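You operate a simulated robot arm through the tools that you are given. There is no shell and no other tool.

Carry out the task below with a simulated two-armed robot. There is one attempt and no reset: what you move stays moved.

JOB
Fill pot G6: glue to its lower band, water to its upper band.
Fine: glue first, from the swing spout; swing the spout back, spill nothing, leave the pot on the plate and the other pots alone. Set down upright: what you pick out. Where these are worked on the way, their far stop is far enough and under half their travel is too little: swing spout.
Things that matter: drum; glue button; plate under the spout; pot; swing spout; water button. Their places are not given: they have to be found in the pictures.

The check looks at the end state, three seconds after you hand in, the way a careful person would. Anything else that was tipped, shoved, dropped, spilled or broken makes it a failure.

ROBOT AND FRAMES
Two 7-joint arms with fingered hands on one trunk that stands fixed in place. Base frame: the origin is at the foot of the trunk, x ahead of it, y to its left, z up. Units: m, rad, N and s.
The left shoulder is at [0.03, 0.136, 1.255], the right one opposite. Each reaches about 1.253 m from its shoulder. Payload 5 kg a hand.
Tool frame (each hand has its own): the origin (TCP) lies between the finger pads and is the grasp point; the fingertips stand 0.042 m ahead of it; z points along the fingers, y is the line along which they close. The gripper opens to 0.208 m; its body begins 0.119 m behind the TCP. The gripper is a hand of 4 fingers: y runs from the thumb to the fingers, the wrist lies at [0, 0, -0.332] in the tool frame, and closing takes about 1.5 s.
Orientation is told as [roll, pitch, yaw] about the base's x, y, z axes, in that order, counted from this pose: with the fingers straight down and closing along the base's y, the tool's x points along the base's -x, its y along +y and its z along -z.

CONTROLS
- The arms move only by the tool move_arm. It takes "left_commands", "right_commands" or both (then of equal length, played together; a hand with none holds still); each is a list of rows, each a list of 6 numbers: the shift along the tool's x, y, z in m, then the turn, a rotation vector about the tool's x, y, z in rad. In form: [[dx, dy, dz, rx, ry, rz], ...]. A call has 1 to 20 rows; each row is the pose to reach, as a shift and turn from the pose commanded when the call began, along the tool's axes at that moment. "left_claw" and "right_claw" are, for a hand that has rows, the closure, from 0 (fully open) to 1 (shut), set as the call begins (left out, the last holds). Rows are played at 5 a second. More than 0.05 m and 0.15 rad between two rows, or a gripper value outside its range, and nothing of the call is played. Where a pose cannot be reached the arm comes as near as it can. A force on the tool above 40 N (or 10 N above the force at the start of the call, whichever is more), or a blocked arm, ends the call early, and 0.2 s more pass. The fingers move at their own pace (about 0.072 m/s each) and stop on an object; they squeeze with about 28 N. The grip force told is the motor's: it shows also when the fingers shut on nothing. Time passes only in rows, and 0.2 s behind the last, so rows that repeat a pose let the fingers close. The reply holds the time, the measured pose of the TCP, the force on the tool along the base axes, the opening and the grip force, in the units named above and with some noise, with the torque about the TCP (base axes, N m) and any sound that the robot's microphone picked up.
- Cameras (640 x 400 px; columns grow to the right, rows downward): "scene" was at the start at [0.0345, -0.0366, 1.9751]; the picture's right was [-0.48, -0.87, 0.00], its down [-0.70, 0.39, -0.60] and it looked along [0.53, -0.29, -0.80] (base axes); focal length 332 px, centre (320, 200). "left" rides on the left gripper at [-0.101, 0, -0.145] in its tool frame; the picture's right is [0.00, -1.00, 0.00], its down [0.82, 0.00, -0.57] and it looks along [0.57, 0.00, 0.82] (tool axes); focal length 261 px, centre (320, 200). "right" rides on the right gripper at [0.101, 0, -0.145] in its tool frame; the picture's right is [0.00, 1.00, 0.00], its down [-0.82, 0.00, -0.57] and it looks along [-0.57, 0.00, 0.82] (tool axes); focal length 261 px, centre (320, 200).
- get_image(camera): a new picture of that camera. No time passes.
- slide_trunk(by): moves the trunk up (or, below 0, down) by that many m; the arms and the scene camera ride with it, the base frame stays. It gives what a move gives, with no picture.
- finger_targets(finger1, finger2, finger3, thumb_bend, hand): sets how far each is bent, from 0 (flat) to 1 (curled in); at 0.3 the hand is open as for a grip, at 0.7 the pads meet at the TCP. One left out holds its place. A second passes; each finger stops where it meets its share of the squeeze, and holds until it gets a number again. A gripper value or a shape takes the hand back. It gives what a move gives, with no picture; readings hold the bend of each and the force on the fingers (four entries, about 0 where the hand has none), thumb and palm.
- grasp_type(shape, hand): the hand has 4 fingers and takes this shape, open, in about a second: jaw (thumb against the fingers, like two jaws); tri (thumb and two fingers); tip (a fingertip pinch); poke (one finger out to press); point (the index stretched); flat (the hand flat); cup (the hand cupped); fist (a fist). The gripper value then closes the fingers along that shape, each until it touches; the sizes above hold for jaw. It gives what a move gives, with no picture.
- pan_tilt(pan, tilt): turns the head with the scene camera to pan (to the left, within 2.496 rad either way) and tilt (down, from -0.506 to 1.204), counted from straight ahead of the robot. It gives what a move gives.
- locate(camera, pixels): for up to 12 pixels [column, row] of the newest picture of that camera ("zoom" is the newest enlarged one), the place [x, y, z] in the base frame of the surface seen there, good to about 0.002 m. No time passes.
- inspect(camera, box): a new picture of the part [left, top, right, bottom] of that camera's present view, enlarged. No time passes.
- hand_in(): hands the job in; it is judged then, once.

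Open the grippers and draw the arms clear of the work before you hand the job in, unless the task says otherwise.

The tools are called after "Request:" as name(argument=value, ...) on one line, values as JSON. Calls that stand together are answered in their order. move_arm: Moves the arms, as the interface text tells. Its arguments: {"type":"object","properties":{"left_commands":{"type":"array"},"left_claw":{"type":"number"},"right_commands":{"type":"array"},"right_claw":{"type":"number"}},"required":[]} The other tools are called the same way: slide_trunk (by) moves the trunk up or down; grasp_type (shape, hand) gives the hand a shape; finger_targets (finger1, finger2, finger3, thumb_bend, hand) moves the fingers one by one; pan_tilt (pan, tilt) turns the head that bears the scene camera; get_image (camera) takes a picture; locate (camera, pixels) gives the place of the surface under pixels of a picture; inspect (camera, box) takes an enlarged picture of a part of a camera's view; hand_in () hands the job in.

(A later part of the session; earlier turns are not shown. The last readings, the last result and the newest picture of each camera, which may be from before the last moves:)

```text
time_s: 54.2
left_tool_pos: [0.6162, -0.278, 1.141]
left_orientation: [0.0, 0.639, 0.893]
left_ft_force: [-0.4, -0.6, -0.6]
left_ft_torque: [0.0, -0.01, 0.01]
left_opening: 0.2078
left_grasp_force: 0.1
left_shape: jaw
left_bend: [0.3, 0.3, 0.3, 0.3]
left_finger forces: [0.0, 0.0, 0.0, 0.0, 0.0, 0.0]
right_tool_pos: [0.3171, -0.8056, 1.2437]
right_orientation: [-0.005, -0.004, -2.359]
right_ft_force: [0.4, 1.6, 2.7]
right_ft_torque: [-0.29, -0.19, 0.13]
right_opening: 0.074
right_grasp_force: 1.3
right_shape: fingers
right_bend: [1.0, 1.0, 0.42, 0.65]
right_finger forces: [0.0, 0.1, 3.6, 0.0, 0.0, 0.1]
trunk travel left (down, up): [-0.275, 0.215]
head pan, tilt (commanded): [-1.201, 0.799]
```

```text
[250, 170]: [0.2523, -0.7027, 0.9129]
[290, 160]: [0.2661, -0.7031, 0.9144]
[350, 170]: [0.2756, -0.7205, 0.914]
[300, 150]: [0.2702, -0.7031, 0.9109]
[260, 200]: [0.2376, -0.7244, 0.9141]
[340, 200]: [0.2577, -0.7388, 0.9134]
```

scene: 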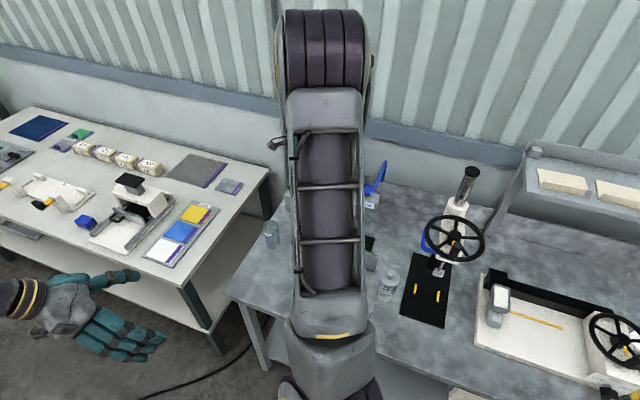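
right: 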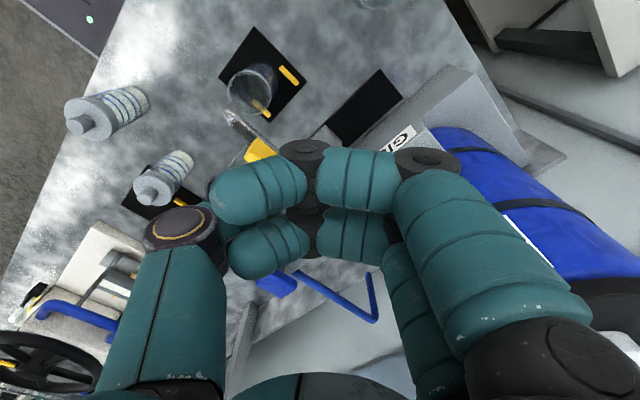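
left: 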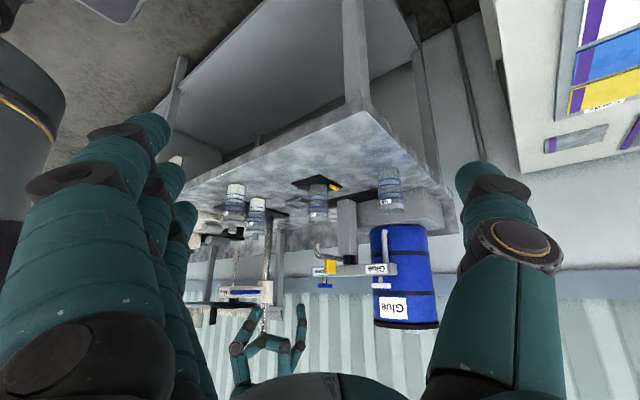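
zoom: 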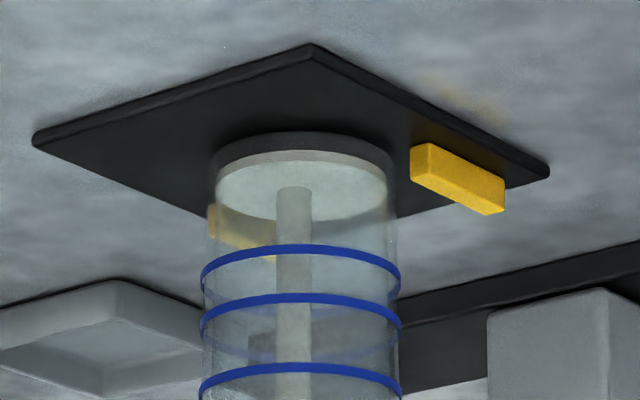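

The surface rose from z 0.9115 to ≈0.9138 in 0.4 s, about 6 mm/s; target is ≈0.951. I keep holding for 10 rows (2.2 s).

Request:
move_arm(right_commands=[[0, 0, 0, 0, 0, 0], [0, 0, 0, 0, 0, 0], [0, 0, 0, 0, 0, 0], [0, 0, 0, 0, 0, 0], [0, 0, 0, 0, 0, 0], [0, 0, 0, 0, 0, 0], [0, 0, 0, 0, 0, 0], [0, 0, 0, 0, 0, 0], [0, 0, 0, 0, 0, 0], [0, 0, 0, 0, 0, 0]])

Request:
inspect(camera="left", box=[288, 170, 352, 210])

Request:
locate(camera="zoom", pixels=[[250, 200], [260, 220], [340, 220], [350, 200], [290, 190], [300, 180], [300, 160], [260, 240], [340, 235]])

```text
time_s: 56.4
left_tool_pos: [0.6173, -0.2775, 1.1407]
left_orientation: [0.0, 0.643, 0.896]
left_ft_force: [0.2, 0.3, 0.4]
left_ft_torque: [-0.01, 0.02, 0.05]
left_opening: 0.2081
left_grasp_force: 0.0
left_shape: jaw
left_bend: [0.3, 0.3, 0.3, 0.3]
left_finger forces: [0.1, 0.0, 0.0, 0.0, 0.1, 0.0]
right_tool_pos: [0.3176, -0.8068, 1.2427]
right_orientation: [-0.006, -0.004, -2.36]
right_ft_force: [0.9, 0.3, 3.8]
right_ft_torque: [-0.28, -0.19, 0.09]
right_opening: 0.0741
right_grasp_force: 1.1
right_shape: fingers
right_bend: [1.0, 1.0, 0.42, 0.65]
right_finger forces: [0.1, 0.1, 3.6, 0.0, 0.0, 0.1]
trunk travel left (down, up): [-0.275, 0.215]
head pan, tilt (commanded): [-1.201, 0.799]
```

```text
10.00 times, centred on (320, 190) of left
```

zoom: 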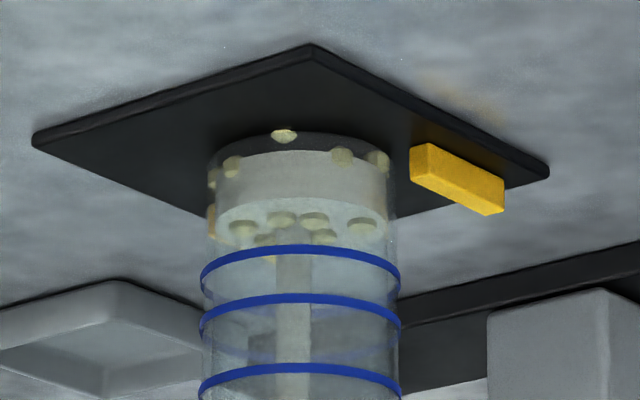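

```text
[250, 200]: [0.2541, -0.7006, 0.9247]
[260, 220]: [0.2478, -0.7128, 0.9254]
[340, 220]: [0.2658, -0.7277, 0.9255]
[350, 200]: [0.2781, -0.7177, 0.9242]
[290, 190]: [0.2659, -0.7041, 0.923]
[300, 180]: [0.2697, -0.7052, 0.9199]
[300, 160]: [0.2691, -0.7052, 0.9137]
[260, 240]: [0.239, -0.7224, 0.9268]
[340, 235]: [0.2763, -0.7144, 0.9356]
```

Level is now ≈0.9255. Small beige beads appeared around (285,135), (232,165), (360,225) in the zoom; before going on I look at them closely.

Request:
inspect(camera="left", box=[304, 180, 336, 200])

Request:
locate(camera="zoom", pixels=[[250, 70], [145, 130], [360, 115], [430, 125], [240, 235], [310, 240], [405, 250]])

Request:
get_image(camera="right")

Request:
inspect(camera="right", box=[200, 20, 328, 150])

```text
16.00 times, centred on (320, 190) of left
```

zoom: 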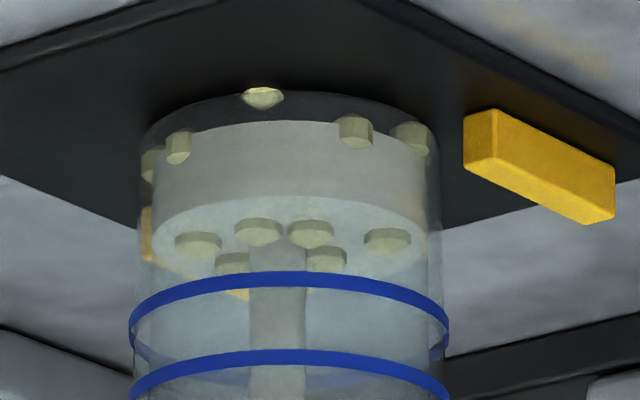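

```text
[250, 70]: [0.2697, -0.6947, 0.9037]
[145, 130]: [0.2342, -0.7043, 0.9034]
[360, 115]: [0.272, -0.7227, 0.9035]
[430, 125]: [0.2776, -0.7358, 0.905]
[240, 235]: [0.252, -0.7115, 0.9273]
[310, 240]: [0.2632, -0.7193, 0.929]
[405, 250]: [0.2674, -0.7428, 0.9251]
```

```text
taken
```

right: 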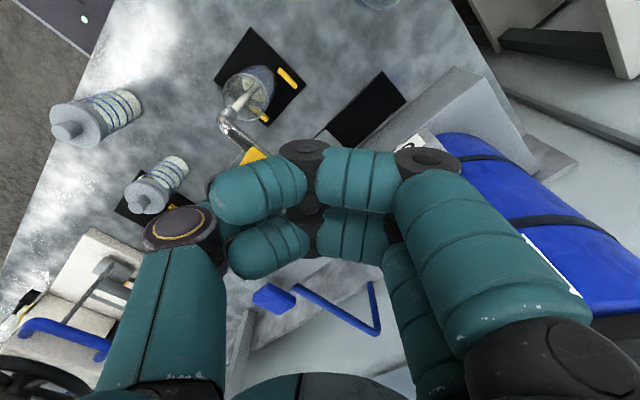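

```text
3.08 times, centred on (264, 85) of right
```

zoom: 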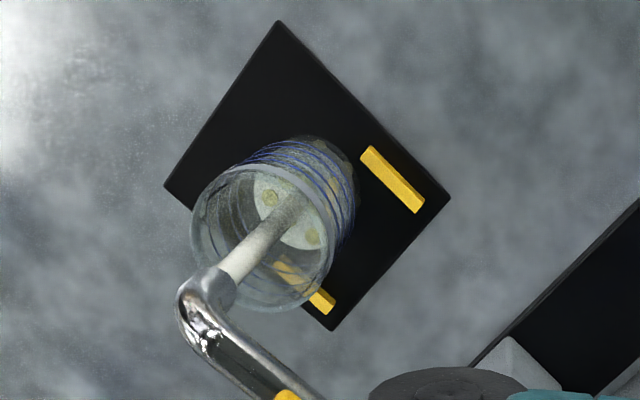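

There are bead-like lumps on the glue surface and some near the pot's foot. I measure the lower ones precisely to see whether they are inside the pot.

Request:
inspect(camera="left", box=[304, 180, 336, 200])

Request:
locate(camera="zoom", pixels=[[263, 98], [178, 148], [355, 132], [412, 137], [150, 165], [260, 230], [310, 232], [388, 240], [197, 243], [232, 262], [325, 257], [290, 160]])

Request:
inspect(camera="right", box=[226, 50, 290, 114])

```text
16.00 times, centred on (320, 190) of left
```

zoom: 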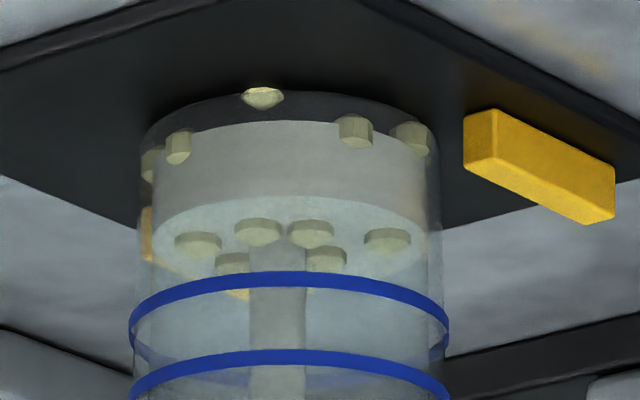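

```text
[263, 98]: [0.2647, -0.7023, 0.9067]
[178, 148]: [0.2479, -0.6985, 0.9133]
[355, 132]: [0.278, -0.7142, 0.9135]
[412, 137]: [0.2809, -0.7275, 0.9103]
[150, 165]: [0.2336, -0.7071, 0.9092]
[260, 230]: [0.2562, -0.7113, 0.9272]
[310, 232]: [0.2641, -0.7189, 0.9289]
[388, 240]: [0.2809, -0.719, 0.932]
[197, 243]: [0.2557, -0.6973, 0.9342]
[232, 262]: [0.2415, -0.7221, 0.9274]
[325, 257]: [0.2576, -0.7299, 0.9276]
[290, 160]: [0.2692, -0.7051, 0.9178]
```

```text
6.25 times, centred on (258, 82) of right
```

zoom: 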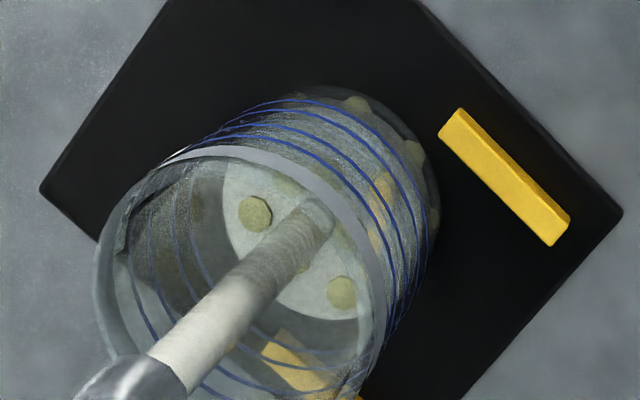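

The beads lie inside the pot wall radius (≈0.028 from the axis), so they are lumps in the glue itself, nothing spilled. Rate ≈5.5 mm/s; I hold 14 more rows (3.0 s) to reach about 0.942.

Request:
move_arm(right_commands=[[0, 0, 0, 0, 0, 0], [0, 0, 0, 0, 0, 0], [0, 0, 0, 0, 0, 0], [0, 0, 0, 0, 0, 0], [0, 0, 0, 0, 0, 0], [0, 0, 0, 0, 0, 0], [0, 0, 0, 0, 0, 0], [0, 0, 0, 0, 0, 0], [0, 0, 0, 0, 0, 0], [0, 0, 0, 0, 0, 0], [0, 0, 0, 0, 0, 0], [0, 0, 0, 0, 0, 0], [0, 0, 0, 0, 0, 0], [0, 0, 0, 0, 0, 0]])

Request:
inspect(camera="left", box=[288, 175, 352, 215])

Request:
locate(camera="zoom", pixels=[[240, 215], [350, 215], [260, 220], [340, 220], [300, 195], [300, 205], [300, 180], [230, 230], [365, 225]])

```text
time_s: 59.4
left_tool_pos: [0.6172, -0.2782, 1.1422]
left_orientation: [0.0, 0.64, 0.896]
left_ft_force: [-0.6, -0.5, 0.5]
left_ft_torque: [-0.01, -0.03, -0.02]
left_opening: 0.2078
left_grasp_force: 0.1
left_shape: jaw
left_bend: [0.3, 0.3, 0.3, 0.3]
left_finger forces: [0.0, 0.0, 0.0, 0.1, 0.0, 0.0]
right_tool_pos: [0.3172, -0.8066, 1.2439]
right_orientation: [-0.005, -0.003, -2.359]
right_ft_force: [-0.2, 0.3, 3.7]
right_ft_torque: [-0.25, -0.19, 0.12]
right_opening: 0.074
right_grasp_force: 2.2
right_shape: fingers
right_bend: [1.0, 1.0, 0.42, 0.65]
right_finger forces: [0.0, 0.0, 3.5, 0.0, 0.0, 0.0]
trunk travel left (down, up): [-0.275, 0.215]
head pan, tilt (commanded): [-1.201, 0.799]
```

```text
10.00 times, centred on (320, 195) of left
```

zoom: 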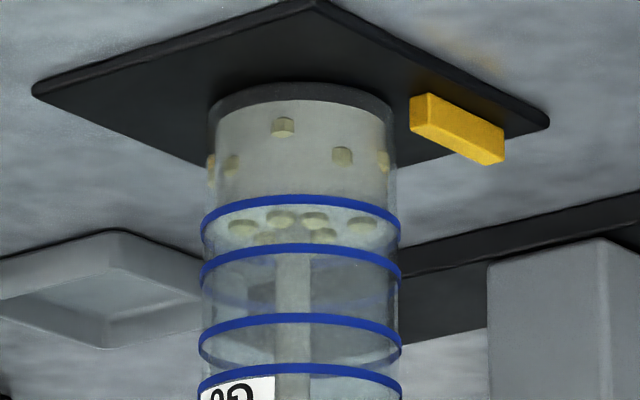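

```text
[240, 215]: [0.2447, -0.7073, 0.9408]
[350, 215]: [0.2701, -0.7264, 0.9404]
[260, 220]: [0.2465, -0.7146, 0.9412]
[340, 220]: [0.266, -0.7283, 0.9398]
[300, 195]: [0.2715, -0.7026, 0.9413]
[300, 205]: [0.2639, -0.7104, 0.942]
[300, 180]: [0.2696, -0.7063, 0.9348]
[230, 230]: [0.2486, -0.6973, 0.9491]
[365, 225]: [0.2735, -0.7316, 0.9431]
```

Surface ≈0.9408, just below line 1 (0.9435). To reach mid-band (0.951) ≈2 s are needed; I hold 9 rows and release at the end of the same call.

Request:
move_arm(right_commands=[[0, 0, 0, 0, 0, 0], [0, 0, 0, 0, 0, 0], [0, 0, 0, 0, 0, 0], [0, 0, 0, 0, 0, 0], [0, 0, 0, 0, 0, 0], [0, 0, 0, 0, 0, 0], [0, 0, 0, 0, 0, 0], [0, 0, 0, 0, 0, 0], [0, 0, 0, 0, 0, 0], [0, 0, -0.02, 0, 0, 0], [0, 0, -0.03, 0, 0, 0]])

Request:
inspect(camera="left", box=[288, 178, 352, 218])

Request:
locate(camera="zoom", pixels=[[240, 205], [350, 205], [260, 210], [340, 210], [300, 195], [300, 205], [250, 195], [345, 195], [300, 171], [300, 221]])

Request:
inspect(camera="left", box=[280, 190, 408, 270])

```text
time_s: 61.8
left_tool_pos: [0.6161, -0.2785, 1.1419]
left_orientation: [0.0, 0.64, 0.895]
left_ft_force: [0.0, -1.1, 0.4]
left_ft_torque: [-0.01, 0.04, -0.04]
left_opening: 0.2081
left_grasp_force: 0.0
left_shape: jaw
left_bend: [0.3, 0.3, 0.3, 0.3]
left_finger forces: [0.0, 0.0, 0.0, 0.0, 0.1, 0.0]
right_tool_pos: [0.3174, -0.8083, 1.273]
right_orientation: [-0.008, -0.004, -2.36]
right_ft_force: [0.5, -0.2, -0.1]
right_ft_torque: [-0.02, 0.03, -0.03]
right_opening: 0.0741
right_grasp_force: 0.1
right_shape: fingers
right_bend: [1.0, 1.0, 0.42, 0.65]
right_finger forces: [0.0, 0.0, 0.0, 0.1, 0.0, 0.0]
trunk travel left (down, up): [-0.275, 0.215]
head pan, tilt (commanded): [-1.201, 0.799]
```

```text
10.00 times, centred on (320, 198) of left
```

zoom: 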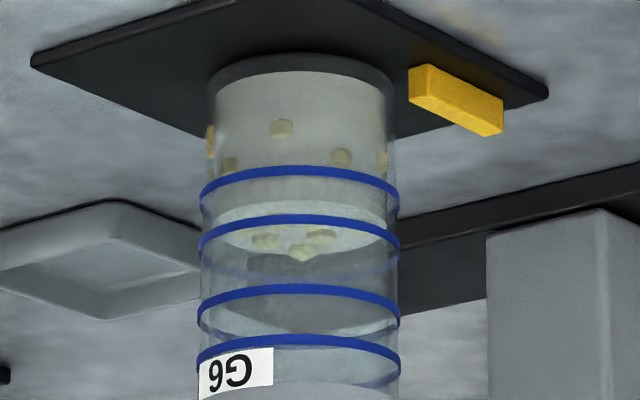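

```text
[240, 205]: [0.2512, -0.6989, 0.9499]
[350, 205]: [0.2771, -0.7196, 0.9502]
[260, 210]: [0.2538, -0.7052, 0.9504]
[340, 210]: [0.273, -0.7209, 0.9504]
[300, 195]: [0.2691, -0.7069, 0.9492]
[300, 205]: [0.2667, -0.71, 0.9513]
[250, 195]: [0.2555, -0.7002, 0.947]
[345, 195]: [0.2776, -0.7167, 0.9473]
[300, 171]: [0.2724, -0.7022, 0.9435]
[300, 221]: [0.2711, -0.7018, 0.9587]
```

```text
5.00 times, centred on (344, 230) of left
```

zoom: 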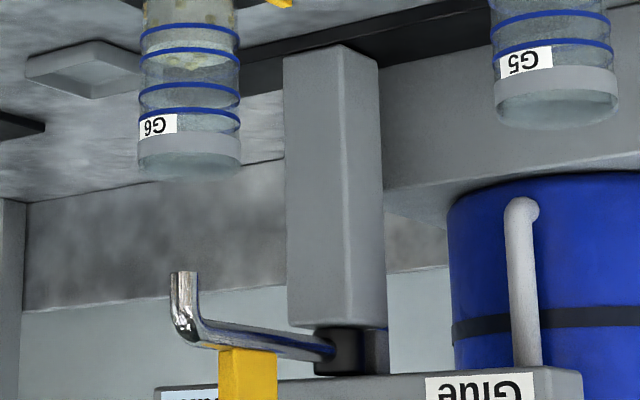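

Glue surface ≈0.950, right in the middle of the lower band (0.9435–0.9587), and no drip from the spout. Now to the blue water pad: I measure it, then move finger 3 above it.

Request:
inspect(camera="left", box=[300, 260, 364, 300])

Request:
locate(camera="zoom", pixels=[[175, 265], [245, 270], [315, 265], [318, 255], [240, 230], [172, 258]])

Request:
move_arm(right_commands=[[-0.024, -0.0246, 0, 0, 0, 0], [-0.048, -0.0492, 0, 0, 0, 0], [-0.0721, -0.0738, 0, 0, 0, 0], [-0.0961, -0.0984, 0, 0, 0, 0], [-0.1202, -0.123, 0, 0, 0, 0], [-0.1442, -0.1476, 0, 0, 0, 0], [-0.1442, -0.1476, 0, 0, 0, 0]])

Request:
inspect(camera="left", box=[272, 240, 368, 300])

Request:
get_image(camera="right")

```text
10.00 times, centred on (332, 280) of left
```

zoom: 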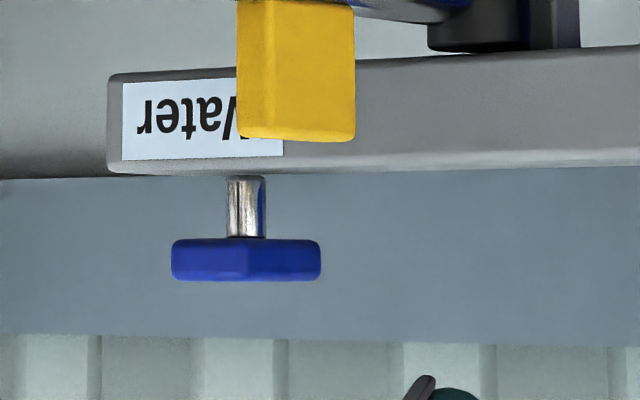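

```text
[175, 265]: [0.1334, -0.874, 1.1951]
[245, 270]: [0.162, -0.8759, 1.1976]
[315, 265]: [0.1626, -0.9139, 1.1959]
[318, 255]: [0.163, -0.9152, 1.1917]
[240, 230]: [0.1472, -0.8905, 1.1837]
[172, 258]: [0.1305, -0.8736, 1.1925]
```

```text
time_s: 63.4
left_tool_pos: [0.6166, -0.2784, 1.1406]
left_orientation: [0.003, 0.642, 0.898]
left_ft_force: [1.1, 0.0, -0.6]
left_ft_torque: [0.03, 0.06, -0.05]
left_opening: 0.208
left_grasp_force: 0.0
left_shape: jaw
left_bend: [0.3, 0.3, 0.3, 0.3]
left_finger forces: [0.1, 0.0, 0.0, 0.1, 0.1, 0.1]
right_tool_pos: [0.1112, -0.8058, 1.2748]
right_orientation: [-0.008, -0.004, -2.36]
right_ft_force: [0.8, -0.4, -0.5]
right_ft_torque: [0.03, 0.12, 0.02]
right_opening: 0.0739
right_grasp_force: 0.1
right_shape: fingers
right_bend: [1.0, 1.0, 0.42, 0.65]
right_finger forces: [0.0, 0.0, 0.0, 0.0, 0.1, 0.0]
trunk travel left (down, up): [-0.275, 0.215]
head pan, tilt (commanded): [-1.201, 0.799]
```

```text
6.67 times, centred on (320, 270) of left
```

zoom: 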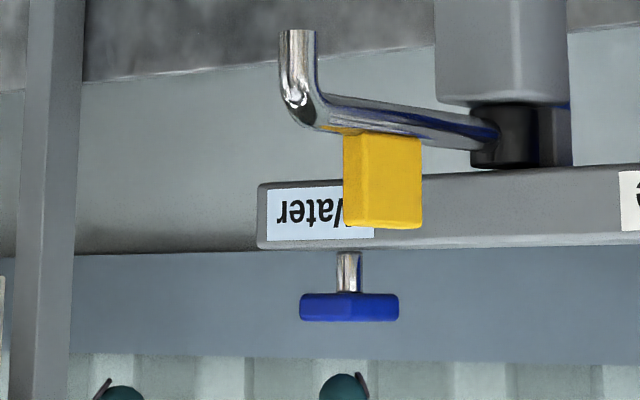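

```text
taken
```

right: 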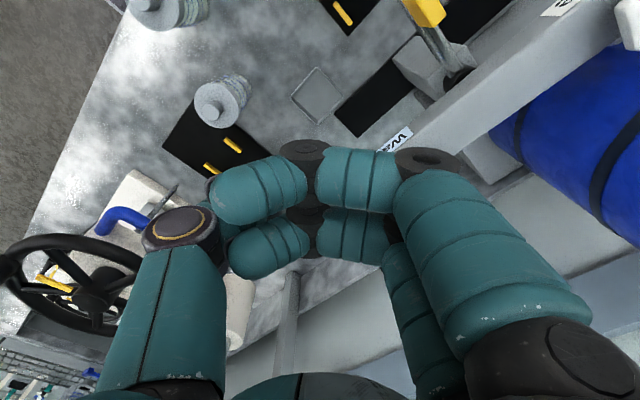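

The finger is centred over the blue pad (zoom 345 vs. pad 300–398). I press it the same depth and end the call pressed to see where the water comes out and how fast.

Request:
move_arm(right_commands=[[0, 0, 0.02, 0, 0, 0], [0, 0, 0.031, 0, 0, 0]])

Request:
inspect(camera="left", box=[280, 190, 408, 270])

Request:
inspect(camera="left", box=[288, 178, 352, 218])

Request:
locate(camera="zoom", pixels=[[240, 205], [350, 205], [260, 215], [340, 215], [300, 205], [300, 195], [250, 235], [340, 235], [300, 171], [300, 221]])

```text
time_s: 64.0
left_tool_pos: [0.6168, -0.2773, 1.1419]
left_orientation: [0.0, 0.64, 0.895]
left_ft_force: [0.7, -0.2, 0.4]
left_ft_torque: [-0.01, -0.03, 0.03]
left_opening: 0.2081
left_grasp_force: 0.1
left_shape: jaw
left_bend: [0.3, 0.3, 0.3, 0.3]
left_finger forces: [0.0, 0.0, 0.0, 0.0, 0.0, 0.0]
right_tool_pos: [0.1096, -0.8046, 1.2454]
right_orientation: [-0.006, -0.004, -2.36]
right_ft_force: [-0.9, -0.3, 3.7]
right_ft_torque: [-0.32, -0.09, -0.08]
right_opening: 0.074
right_grasp_force: 1.5
right_shape: fingers
right_bend: [1.0, 1.0, 0.42, 0.65]
right_finger forces: [0.0, 0.0, 3.2, 0.1, 0.0, 0.0]
trunk travel left (down, up): [-0.275, 0.215]
head pan, tilt (commanded): [-1.201, 0.799]
heard: click
```

```text
5.00 times, centred on (344, 230) of left
```

zoom: 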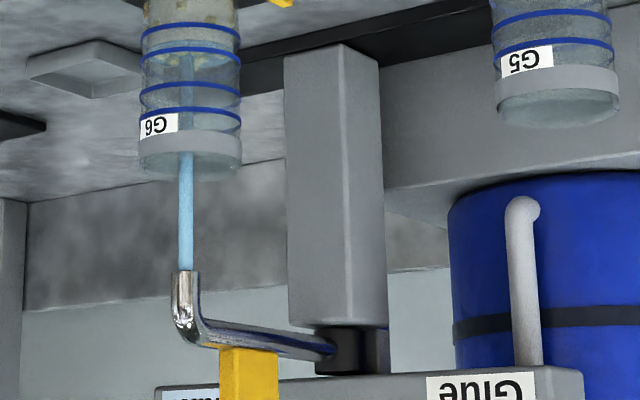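

```text
10.00 times, centred on (320, 198) of left
```

zoom: 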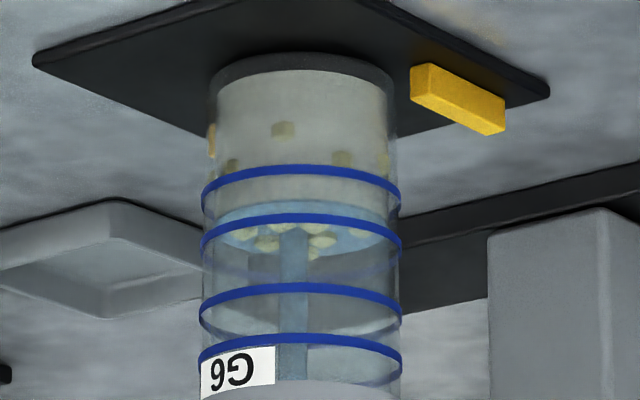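

```text
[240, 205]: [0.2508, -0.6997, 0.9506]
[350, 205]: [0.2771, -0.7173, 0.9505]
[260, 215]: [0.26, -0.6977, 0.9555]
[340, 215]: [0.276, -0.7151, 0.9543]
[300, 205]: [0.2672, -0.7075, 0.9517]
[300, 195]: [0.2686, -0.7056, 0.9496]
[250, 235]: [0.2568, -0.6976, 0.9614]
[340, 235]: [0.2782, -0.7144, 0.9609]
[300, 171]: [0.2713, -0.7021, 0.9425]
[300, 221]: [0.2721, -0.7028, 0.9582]
```

Water runs from the spout into the pot. I hold 4 rows (1.0 s) and measure the rate.

Request:
move_arm(right_commands=[[0, 0, 0, 0, 0, 0], [0, 0, 0, 0, 0, 0], [0, 0, 0, 0, 0, 0], [0, 0, 0, 0, 0, 0]])

Request:
inspect(camera="left", box=[288, 178, 352, 218])

Request:
locate(camera="zoom", pixels=[[240, 225], [350, 225], [260, 232], [340, 232], [300, 228], [250, 245], [340, 245], [245, 215], [350, 215], [230, 240]])

```text
time_s: 65.0
left_tool_pos: [0.6158, -0.2784, 1.1409]
left_orientation: [0.0, 0.64, 0.894]
left_ft_force: [-0.2, 0.2, 0.5]
left_ft_torque: [-0.02, 0.0, 0.02]
left_opening: 0.2079
left_grasp_force: 0.0
left_shape: jaw
left_bend: [0.3, 0.3, 0.3, 0.3]
left_finger forces: [0.1, 0.0, 0.0, 0.1, 0.1, 0.0]
right_tool_pos: [0.1093, -0.8044, 1.2441]
right_orientation: [-0.007, -0.003, -2.36]
right_ft_force: [-0.6, -0.6, 3.3]
right_ft_torque: [-0.33, -0.12, -0.12]
right_opening: 0.0744
right_grasp_force: 1.9
right_shape: fingers
right_bend: [1.0, 1.0, 0.42, 0.65]
right_finger forces: [0.1, 0.0, 3.5, 0.0, 0.0, 0.0]
trunk travel left (down, up): [-0.275, 0.215]
head pan, tilt (commanded): [-1.201, 0.799]
```

```text
10.00 times, centred on (320, 198) of left
```

zoom: 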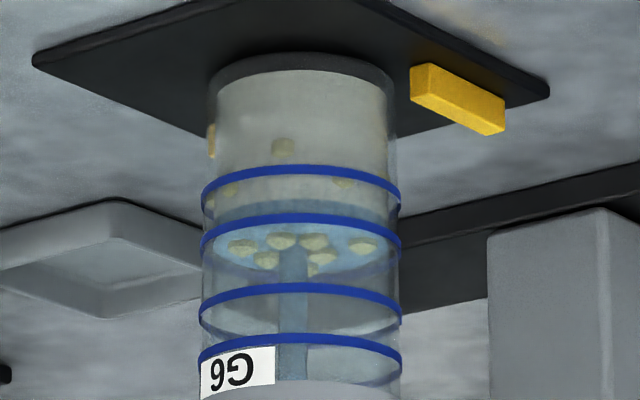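

```text
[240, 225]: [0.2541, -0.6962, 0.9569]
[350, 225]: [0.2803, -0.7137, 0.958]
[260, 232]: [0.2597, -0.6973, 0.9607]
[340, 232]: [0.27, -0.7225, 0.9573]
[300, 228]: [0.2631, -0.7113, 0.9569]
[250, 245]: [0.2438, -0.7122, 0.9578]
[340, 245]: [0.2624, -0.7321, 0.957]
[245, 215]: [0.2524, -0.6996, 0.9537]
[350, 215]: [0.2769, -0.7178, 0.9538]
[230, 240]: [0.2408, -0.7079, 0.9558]
```

Surface ≈0.957, so ≈5 mm/s. Target is ≈0.9855; I hold 14 rows (3.0 s) more.

Request:
move_arm(right_commands=[[0, 0, 0, 0, 0, 0], [0, 0, 0, 0, 0, 0], [0, 0, 0, 0, 0, 0], [0, 0, 0, 0, 0, 0], [0, 0, 0, 0, 0, 0], [0, 0, 0, 0, 0, 0], [0, 0, 0, 0, 0, 0], [0, 0, 0, 0, 0, 0], [0, 0, 0, 0, 0, 0], [0, 0, 0, 0, 0, 0], [0, 0, 0, 0, 0, 0], [0, 0, 0, 0, 0, 0], [0, 0, 0, 0, 0, 0], [0, 0, 0, 0, 0, 0]])

Request:
inspect(camera="left", box=[288, 180, 352, 220])

Request:
locate(camera="zoom", pixels=[[240, 250], [350, 250], [260, 255], [340, 255], [300, 250], [250, 265], [340, 265], [245, 240], [350, 240], [300, 268], [300, 200], [300, 317]])

```text
time_s: 68.0
left_tool_pos: [0.6174, -0.2779, 1.1418]
left_orientation: [0.0, 0.64, 0.896]
left_ft_force: [-0.3, -0.8, 0.7]
left_ft_torque: [-0.04, 0.01, 0.01]
left_opening: 0.2081
left_grasp_force: 0.1
left_shape: jaw
left_bend: [0.3, 0.3, 0.3, 0.3]
left_finger forces: [0.0, 0.1, 0.0, 0.1, 0.0, 0.0]
right_tool_pos: [0.1104, -0.8059, 1.2448]
right_orientation: [-0.004, -0.005, -2.361]
right_ft_force: [-0.8, -1.0, 2.9]
right_ft_torque: [-0.35, -0.13, -0.07]
right_opening: 0.0743
right_grasp_force: 1.8
right_shape: fingers
right_bend: [1.0, 1.0, 0.42, 0.65]
right_finger forces: [0.0, 0.0, 3.4, 0.1, 0.0, 0.0]
trunk travel left (down, up): [-0.275, 0.215]
head pan, tilt (commanded): [-1.201, 0.799]
```

```text
10.00 times, centred on (320, 200) of left
```

zoom: 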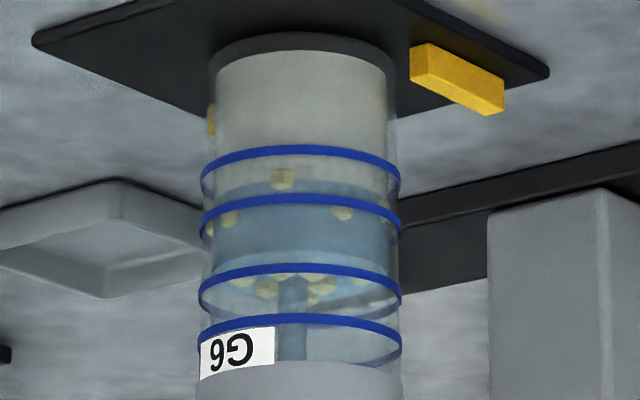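

```text
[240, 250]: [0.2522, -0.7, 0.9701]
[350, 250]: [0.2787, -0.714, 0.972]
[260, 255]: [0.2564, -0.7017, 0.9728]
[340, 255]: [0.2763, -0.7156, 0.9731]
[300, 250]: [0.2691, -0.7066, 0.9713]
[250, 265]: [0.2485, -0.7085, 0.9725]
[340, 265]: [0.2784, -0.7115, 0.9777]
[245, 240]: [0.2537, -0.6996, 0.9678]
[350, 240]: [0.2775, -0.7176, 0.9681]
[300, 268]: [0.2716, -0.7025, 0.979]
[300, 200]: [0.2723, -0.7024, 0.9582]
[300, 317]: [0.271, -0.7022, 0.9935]
```

Surface ≈0.9727; lines 3 and 4 at ≈0.979 and 0.993, mid ≈0.986. I hold 12 more rows (≈2.5 s) and release within the same call.

Request:
move_arm(right_commands=[[0, 0, 0, 0, 0, 0], [0, 0, 0, 0, 0, 0], [0, 0, 0, 0, 0, 0], [0, 0, 0, 0, 0, 0], [0, 0, 0, 0, 0, 0], [0, 0, 0, 0, 0, 0], [0, 0, 0, 0, 0, 0], [0, 0, 0, 0, 0, 0], [0, 0, 0, 0, 0, 0], [0, 0, 0, 0, 0, 0], [0, 0, 0, 0, 0, 0], [0, 0, 0, 0, 0, 0], [0, 0, -0.02, 0, 0, 0], [0, 0, -0.035, 0, 0, 0]])

Request:
inspect(camera="left", box=[288, 180, 352, 220])

Request:
locate(camera="zoom", pixels=[[240, 295], [350, 295], [260, 300], [340, 300], [300, 290], [250, 285], [340, 285], [245, 305], [350, 280], [300, 268], [300, 300], [300, 317]])

Request:
inspect(camera="left", box=[280, 190, 408, 270])

```text
time_s: 71.0
left_tool_pos: [0.6165, -0.2788, 1.1408]
left_orientation: [0.0, 0.64, 0.896]
left_ft_force: [0.1, -1.0, 0.2]
left_ft_torque: [0.02, 0.01, -0.02]
left_opening: 0.2076
left_grasp_force: 0.0
left_shape: jaw
left_bend: [0.3, 0.3, 0.3, 0.3]
left_finger forces: [0.0, 0.1, 0.0, 0.0, 0.0, 0.0]
right_tool_pos: [0.1101, -0.8034, 1.2808]
right_orientation: [-0.006, -0.003, -2.357]
right_ft_force: [1.1, -0.3, -0.2]
right_ft_torque: [-0.01, 0.01, 0.0]
right_opening: 0.0742
right_grasp_force: 0.0
right_shape: fingers
right_bend: [1.0, 1.0, 0.42, 0.65]
right_finger forces: [0.0, 0.0, 0.0, 0.0, 0.0, 0.0]
trunk travel left (down, up): [-0.275, 0.215]
head pan, tilt (commanded): [-1.201, 0.799]
```

```text
10.00 times, centred on (320, 200) of left
```

zoom: 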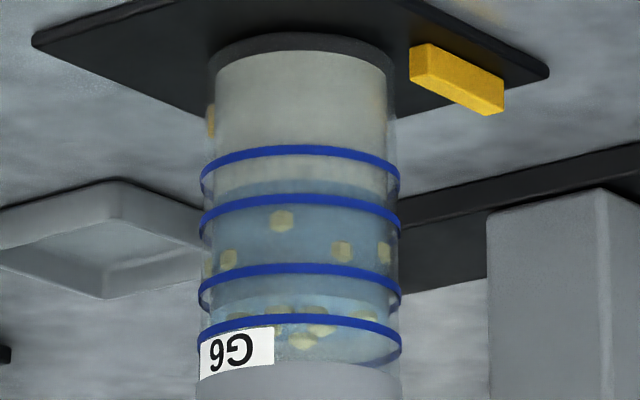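

```text
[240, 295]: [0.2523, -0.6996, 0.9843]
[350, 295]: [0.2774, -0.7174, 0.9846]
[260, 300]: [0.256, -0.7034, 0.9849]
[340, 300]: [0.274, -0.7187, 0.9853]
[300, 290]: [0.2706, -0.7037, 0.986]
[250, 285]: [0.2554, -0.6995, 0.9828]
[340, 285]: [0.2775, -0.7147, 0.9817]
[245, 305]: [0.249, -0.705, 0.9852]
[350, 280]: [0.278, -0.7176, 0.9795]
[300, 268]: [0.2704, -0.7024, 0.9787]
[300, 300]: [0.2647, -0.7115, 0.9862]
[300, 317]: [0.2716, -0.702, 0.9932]
```

```text
5.00 times, centred on (344, 230) of left
```

zoom: 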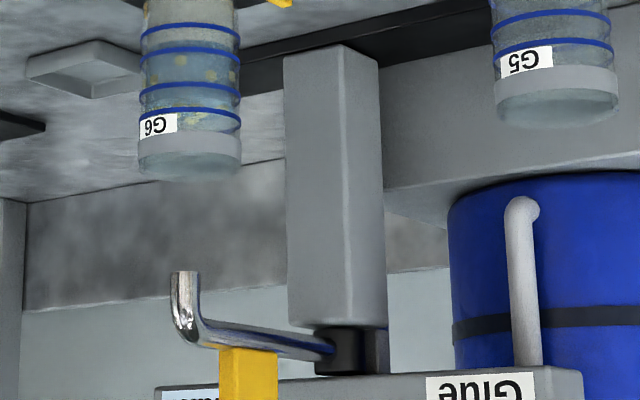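

The surface is at ≈0.985, mid of the upper band (0.979–0.993), and the spout isn't dripping. Now I bring the finger to the +x side of the spout tip to push it back: first over (0.292,−0.722) at height.

Request:
move_arm(right_commands=[[0.0373, -0.0031, -0.005, 0, 0, 0], [0.0746, -0.0061, -0.005, 0, 0, 0], [0.1119, -0.0092, -0.005, 0, 0, 0], [0.1491, -0.0122, -0.005, 0, 0, 0], [0.1864, -0.0153, -0.005, 0, 0, 0], [0.2237, -0.0183, 0, 0, 0, 0], [0.2237, -0.0183, 0.03, 0, 0, 0], [0.2237, -0.0183, 0.06, 0, 0, 0], [0.2237, -0.0183, 0.09, 0, 0, 0]])

Request:
inspect(camera="left", box=[260, 200, 388, 280])

Request:
get_image(camera="right")

```text
time_s: 73.0
left_tool_pos: [0.6173, -0.2789, 1.1412]
left_orientation: [0.0, 0.641, 0.897]
left_ft_force: [1.0, -0.6, -0.7]
left_ft_torque: [0.02, 0.03, -0.02]
left_opening: 0.208
left_grasp_force: 0.0
left_shape: jaw
left_bend: [0.3, 0.3, 0.3, 0.3]
left_finger forces: [0.0, 0.0, 0.0, 0.0, 0.0, 0.0]
right_tool_pos: [0.255, -0.6351, 1.1863]
right_orientation: [-0.005, -0.004, -2.361]
right_ft_force: [0.7, -0.4, -0.2]
right_ft_torque: [0.1, 0.04, -0.04]
right_opening: 0.074
right_grasp_force: 0.1
right_shape: fingers
right_bend: [1.0, 1.0, 0.42, 0.65]
right_finger forces: [0.0, 0.1, 0.1, 0.0, 0.1, 0.1]
trunk travel left (down, up): [-0.275, 0.215]
head pan, tilt (commanded): [-1.201, 0.799]
```

```text
5.00 times, centred on (324, 240) of left
```

zoom: 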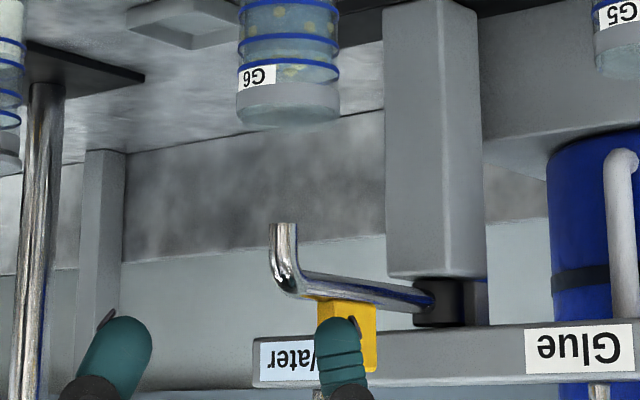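

```text
taken
```

right: 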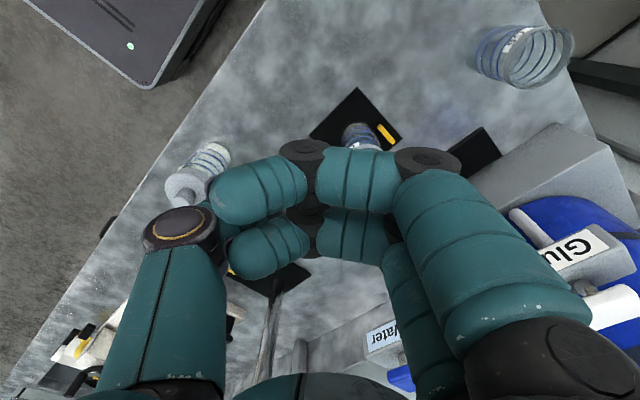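

The finger hangs right (+x) of the spout tip. I lower it by 5.5 cm next to the tip.

Request:
move_arm(right_commands=[[0, 0, 0.02, 0, 0, 0], [0, 0, 0.04, 0, 0, 0], [0, 0, 0.055, 0, 0, 0]])

Request:
inspect(camera="left", box=[260, 200, 388, 280])

Request:
locate(camera="zoom", pixels=[[283, 245], [350, 250], [345, 270], [350, 290], [300, 280], [115, 270]])

```text
time_s: 73.8
left_tool_pos: [0.6164, -0.2777, 1.1423]
left_orientation: [0.0, 0.64, 0.896]
left_ft_force: [0.4, -0.1, 0.0]
left_ft_torque: [0.01, 0.02, -0.02]
left_opening: 0.2078
left_grasp_force: 0.1
left_shape: jaw
left_bend: [0.3, 0.3, 0.3, 0.3]
left_finger forces: [0.0, 0.1, 0.0, 0.1, 0.1, 0.0]
right_tool_pos: [0.2559, -0.6363, 1.1313]
right_orientation: [-0.005, -0.004, -2.36]
right_ft_force: [-0.5, 0.0, -0.9]
right_ft_torque: [0.05, 0.03, -0.03]
right_opening: 0.0742
right_grasp_force: 0.1
right_shape: fingers
right_bend: [1.0, 1.0, 0.42, 0.65]
right_finger forces: [0.0, 0.0, 0.0, 0.0, 0.0, 0.0]
trunk travel left (down, up): [-0.275, 0.215]
head pan, tilt (commanded): [-1.201, 0.799]
```

```text
5.00 times, centred on (324, 240) of left
```

zoom: 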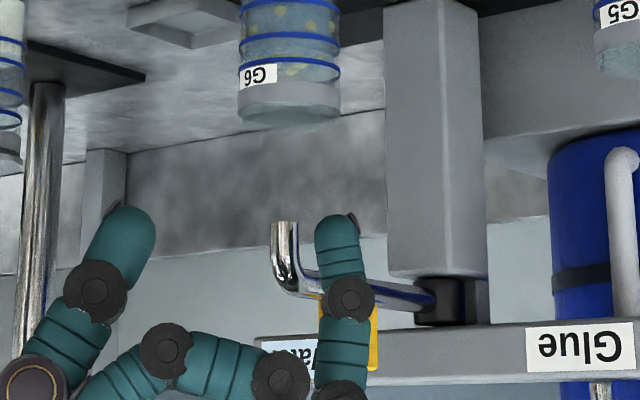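

```text
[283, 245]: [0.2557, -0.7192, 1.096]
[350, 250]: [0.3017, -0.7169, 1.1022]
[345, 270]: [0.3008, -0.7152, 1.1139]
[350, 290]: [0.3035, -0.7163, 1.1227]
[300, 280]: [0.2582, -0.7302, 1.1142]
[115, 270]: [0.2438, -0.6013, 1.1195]
```

The finger (axis ≈(0.295,−0.726)) stands beside the tip. I sweep it along the arc back toward the parking side, first half.

Request:
move_arm(right_commands=[[-0.0081, -0.0127, 0, 0, 0, 0], [-0.0168, -0.024, 0, 0, 0, 0], [-0.0264, -0.0344, 0, 0, 0, 0], [-0.037, -0.044, 0, 0, 0, 0], [-0.0483, -0.0525, 0, 0, 0, 0], [-0.0604, -0.0601, 0, 0, 0, 0], [-0.0729, -0.0666, 0, 0, 0, 0], [-0.0861, -0.072, 0, 0, 0, 0], [-0.0997, -0.0763, 0, 0, 0, 0]])

Request:
inspect(camera="left", box=[240, 180, 400, 280])

Request:
get_image(camera="right")

```text
time_s: 75.8
left_tool_pos: [0.6172, -0.2774, 1.1419]
left_orientation: [0.0, 0.641, 0.894]
left_ft_force: [0.1, 0.0, 0.9]
left_ft_torque: [0.02, -0.03, -0.03]
left_opening: 0.2079
left_grasp_force: 0.0
left_shape: jaw
left_bend: [0.3, 0.3, 0.3, 0.3]
left_finger forces: [0.1, 0.1, 0.1, 0.0, 0.1, 0.0]
right_tool_pos: [0.1296, -0.6507, 1.1332]
right_orientation: [-0.004, -0.003, -2.36]
right_ft_force: [-1.2, 0.4, 0.0]
right_ft_torque: [0.03, -0.03, 0.02]
right_opening: 0.0741
right_grasp_force: 0.2
right_shape: fingers
right_bend: [1.0, 1.0, 0.42, 0.65]
right_finger forces: [0.0, 0.0, 0.0, 0.1, 0.0, 0.1]
trunk travel left (down, up): [-0.275, 0.215]
head pan, tilt (commanded): [-1.201, 0.799]
```

```text
4.00 times, centred on (320, 230) of left
```

zoom: 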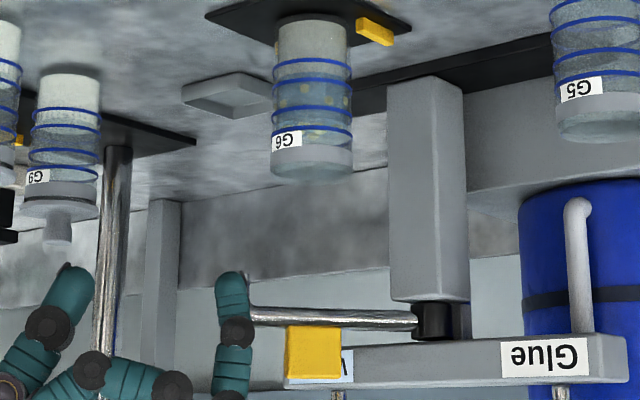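

```text
taken
```

right: 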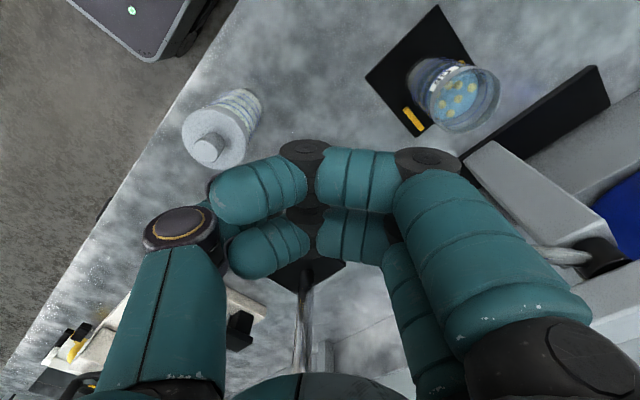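

The spout follows (pipe at zoom (330,317)). I continue to ~145°, a few degrees short of the parking stop.

Request:
move_arm(right_commands=[[-0.0139, -0.003, 0, 0, 0, 0], [-0.028, -0.0048, 0, 0, 0, 0], [-0.0422, -0.0054, 0, 0, 0, 0], [-0.0564, -0.0047, 0, 0, 0, 0], [-0.0705, -0.0027, 0, 0, 0, 0]])

Request:
inspect(camera="left", box=[240, 180, 400, 280])

Request:
get_image(camera="right")

```text
time_s: 77.0
left_tool_pos: [0.6165, -0.2791, 1.1422]
left_orientation: [0.001, 0.639, 0.896]
left_ft_force: [0.0, -0.6, -0.1]
left_ft_torque: [-0.02, 0.05, -0.01]
left_opening: 0.2079
left_grasp_force: 0.1
left_shape: jaw
left_bend: [0.3, 0.3, 0.3, 0.3]
left_finger forces: [0.1, 0.1, 0.0, 0.1, 0.0, 0.0]
right_tool_pos: [0.0785, -0.6981, 1.1319]
right_orientation: [-0.005, -0.001, -2.358]
right_ft_force: [-0.2, -0.3, -0.4]
right_ft_torque: [0.0, -0.01, 0.01]
right_opening: 0.074
right_grasp_force: 0.1
right_shape: fingers
right_bend: [1.0, 1.0, 0.42, 0.65]
right_finger forces: [0.1, 0.0, 0.4, 0.1, 0.0, 0.0]
trunk travel left (down, up): [-0.275, 0.215]
head pan, tilt (commanded): [-1.201, 0.799]
```

```text
4.00 times, centred on (320, 230) of left
```

zoom: 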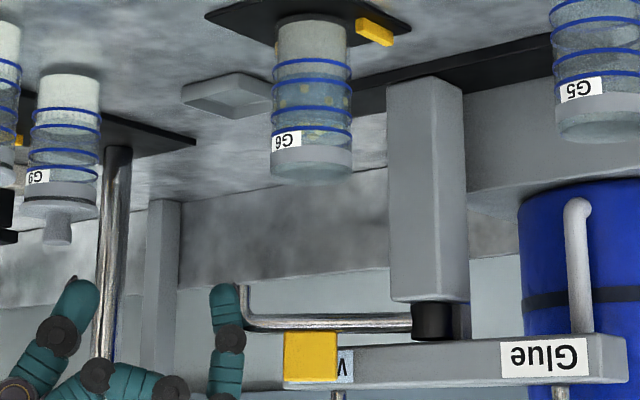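

```text
taken
```

right: 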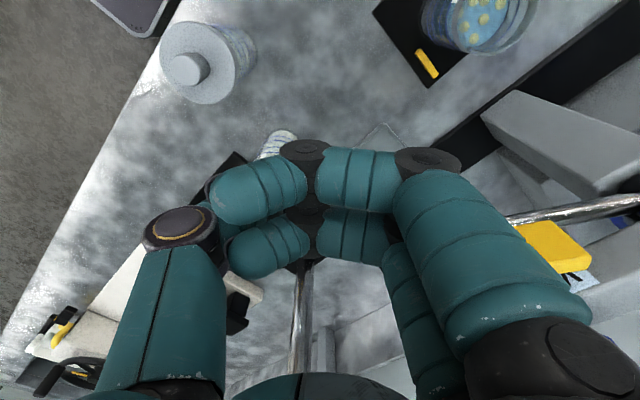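

The tip is close to its parking place. I go on in 2° steps to feel the near stop.

Request:
move_arm(right_commands=[[-0.0056, 0.0011, 0, 0, 0, 0], [-0.0112, 0.0025, 0, 0, 0, 0]])

Request:
inspect(camera="left", box=[270, 220, 350, 270])

Request:
locate(camera="zoom", pixels=[[245, 280], [255, 310], [300, 325], [500, 325], [400, 320]])

```text
time_s: 77.6
left_tool_pos: [0.6167, -0.2787, 1.1407]
left_orientation: [0.0, 0.64, 0.896]
left_ft_force: [-0.2, -0.4, -0.1]
left_ft_torque: [-0.01, 0.01, 0.02]
left_opening: 0.2078
left_grasp_force: 0.0
left_shape: jaw
left_bend: [0.3, 0.3, 0.3, 0.3]
left_finger forces: [0.1, 0.0, 0.1, 0.0, 0.1, 0.0]
right_tool_pos: [0.0741, -0.7091, 1.1359]
right_orientation: [-0.006, -0.003, -2.36]
right_ft_force: [0.2, -0.4, 0.2]
right_ft_torque: [0.04, -0.02, 0.02]
right_opening: 0.0741
right_grasp_force: 0.0
right_shape: fingers
right_bend: [1.0, 1.0, 0.42, 0.65]
right_finger forces: [0.0, 0.0, 0.0, 0.0, 0.0, 0.0]
trunk travel left (down, up): [-0.275, 0.215]
head pan, tilt (commanded): [-1.201, 0.799]
```

```text
8.00 times, centred on (310, 245) of left
```

zoom: 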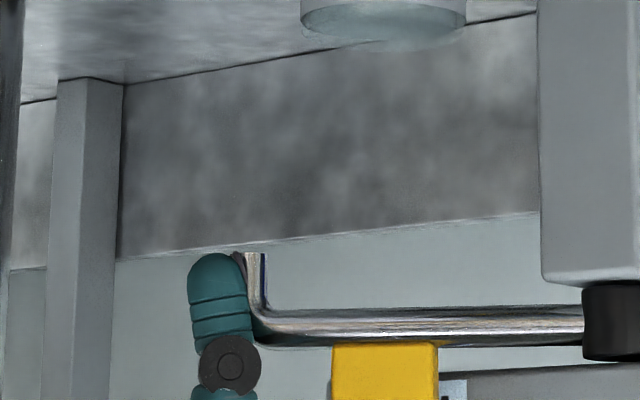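

```text
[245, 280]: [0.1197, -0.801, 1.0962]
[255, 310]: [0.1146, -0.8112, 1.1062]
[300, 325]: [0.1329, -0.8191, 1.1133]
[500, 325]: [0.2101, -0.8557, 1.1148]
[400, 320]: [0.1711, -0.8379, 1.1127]
```

The pipe is ~4 mm (≈2°) short of its first position (y −0.8191 vs −0.8235 at x 0.133). I push on in small steps until the stop is felt.

Request:
move_arm(right_commands=[[-0.0028, 0.0007, 0, 0, 0, 0], [-0.0055, 0.0014, 0, 0, 0, 0], [-0.0082, 0.0022, 0, 0, 0, 0]])

Request:
inspect(camera="left", box=[270, 220, 350, 270])

Request:
locate(camera="zoom", pixels=[[260, 280], [300, 325], [500, 325], [400, 322]])

```text
time_s: 78.4
left_tool_pos: [0.6168, -0.2776, 1.1425]
left_orientation: [0.0, 0.641, 0.894]
left_ft_force: [-0.1, -0.6, -0.3]
left_ft_torque: [0.01, -0.07, -0.01]
left_opening: 0.2077
left_grasp_force: 0.1
left_shape: jaw
left_bend: [0.3, 0.3, 0.3, 0.3]
left_finger forces: [0.0, 0.0, 0.0, 0.0, 0.1, 0.0]
right_tool_pos: [0.0695, -0.7129, 1.1333]
right_orientation: [-0.008, -0.001, -2.358]
right_ft_force: [1.9, 4.4, 0.4]
right_ft_torque: [0.12, -0.08, 0.28]
right_opening: 0.0741
right_grasp_force: 2.6
right_shape: fingers
right_bend: [1.0, 1.0, 0.43, 0.65]
right_finger forces: [0.0, 0.1, 4.3, 0.1, 0.0, 0.0]
trunk travel left (down, up): [-0.275, 0.215]
head pan, tilt (commanded): [-1.201, 0.799]
```

```text
8.00 times, centred on (310, 245) of left
```

zoom: 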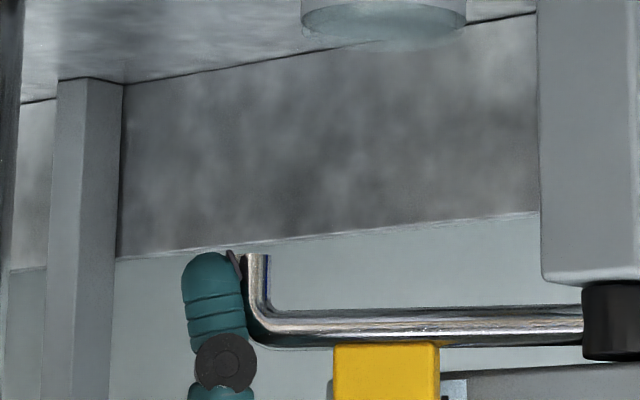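

```text
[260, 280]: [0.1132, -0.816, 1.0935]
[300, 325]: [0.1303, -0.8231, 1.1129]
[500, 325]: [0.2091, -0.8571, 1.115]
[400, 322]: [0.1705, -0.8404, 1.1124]
```

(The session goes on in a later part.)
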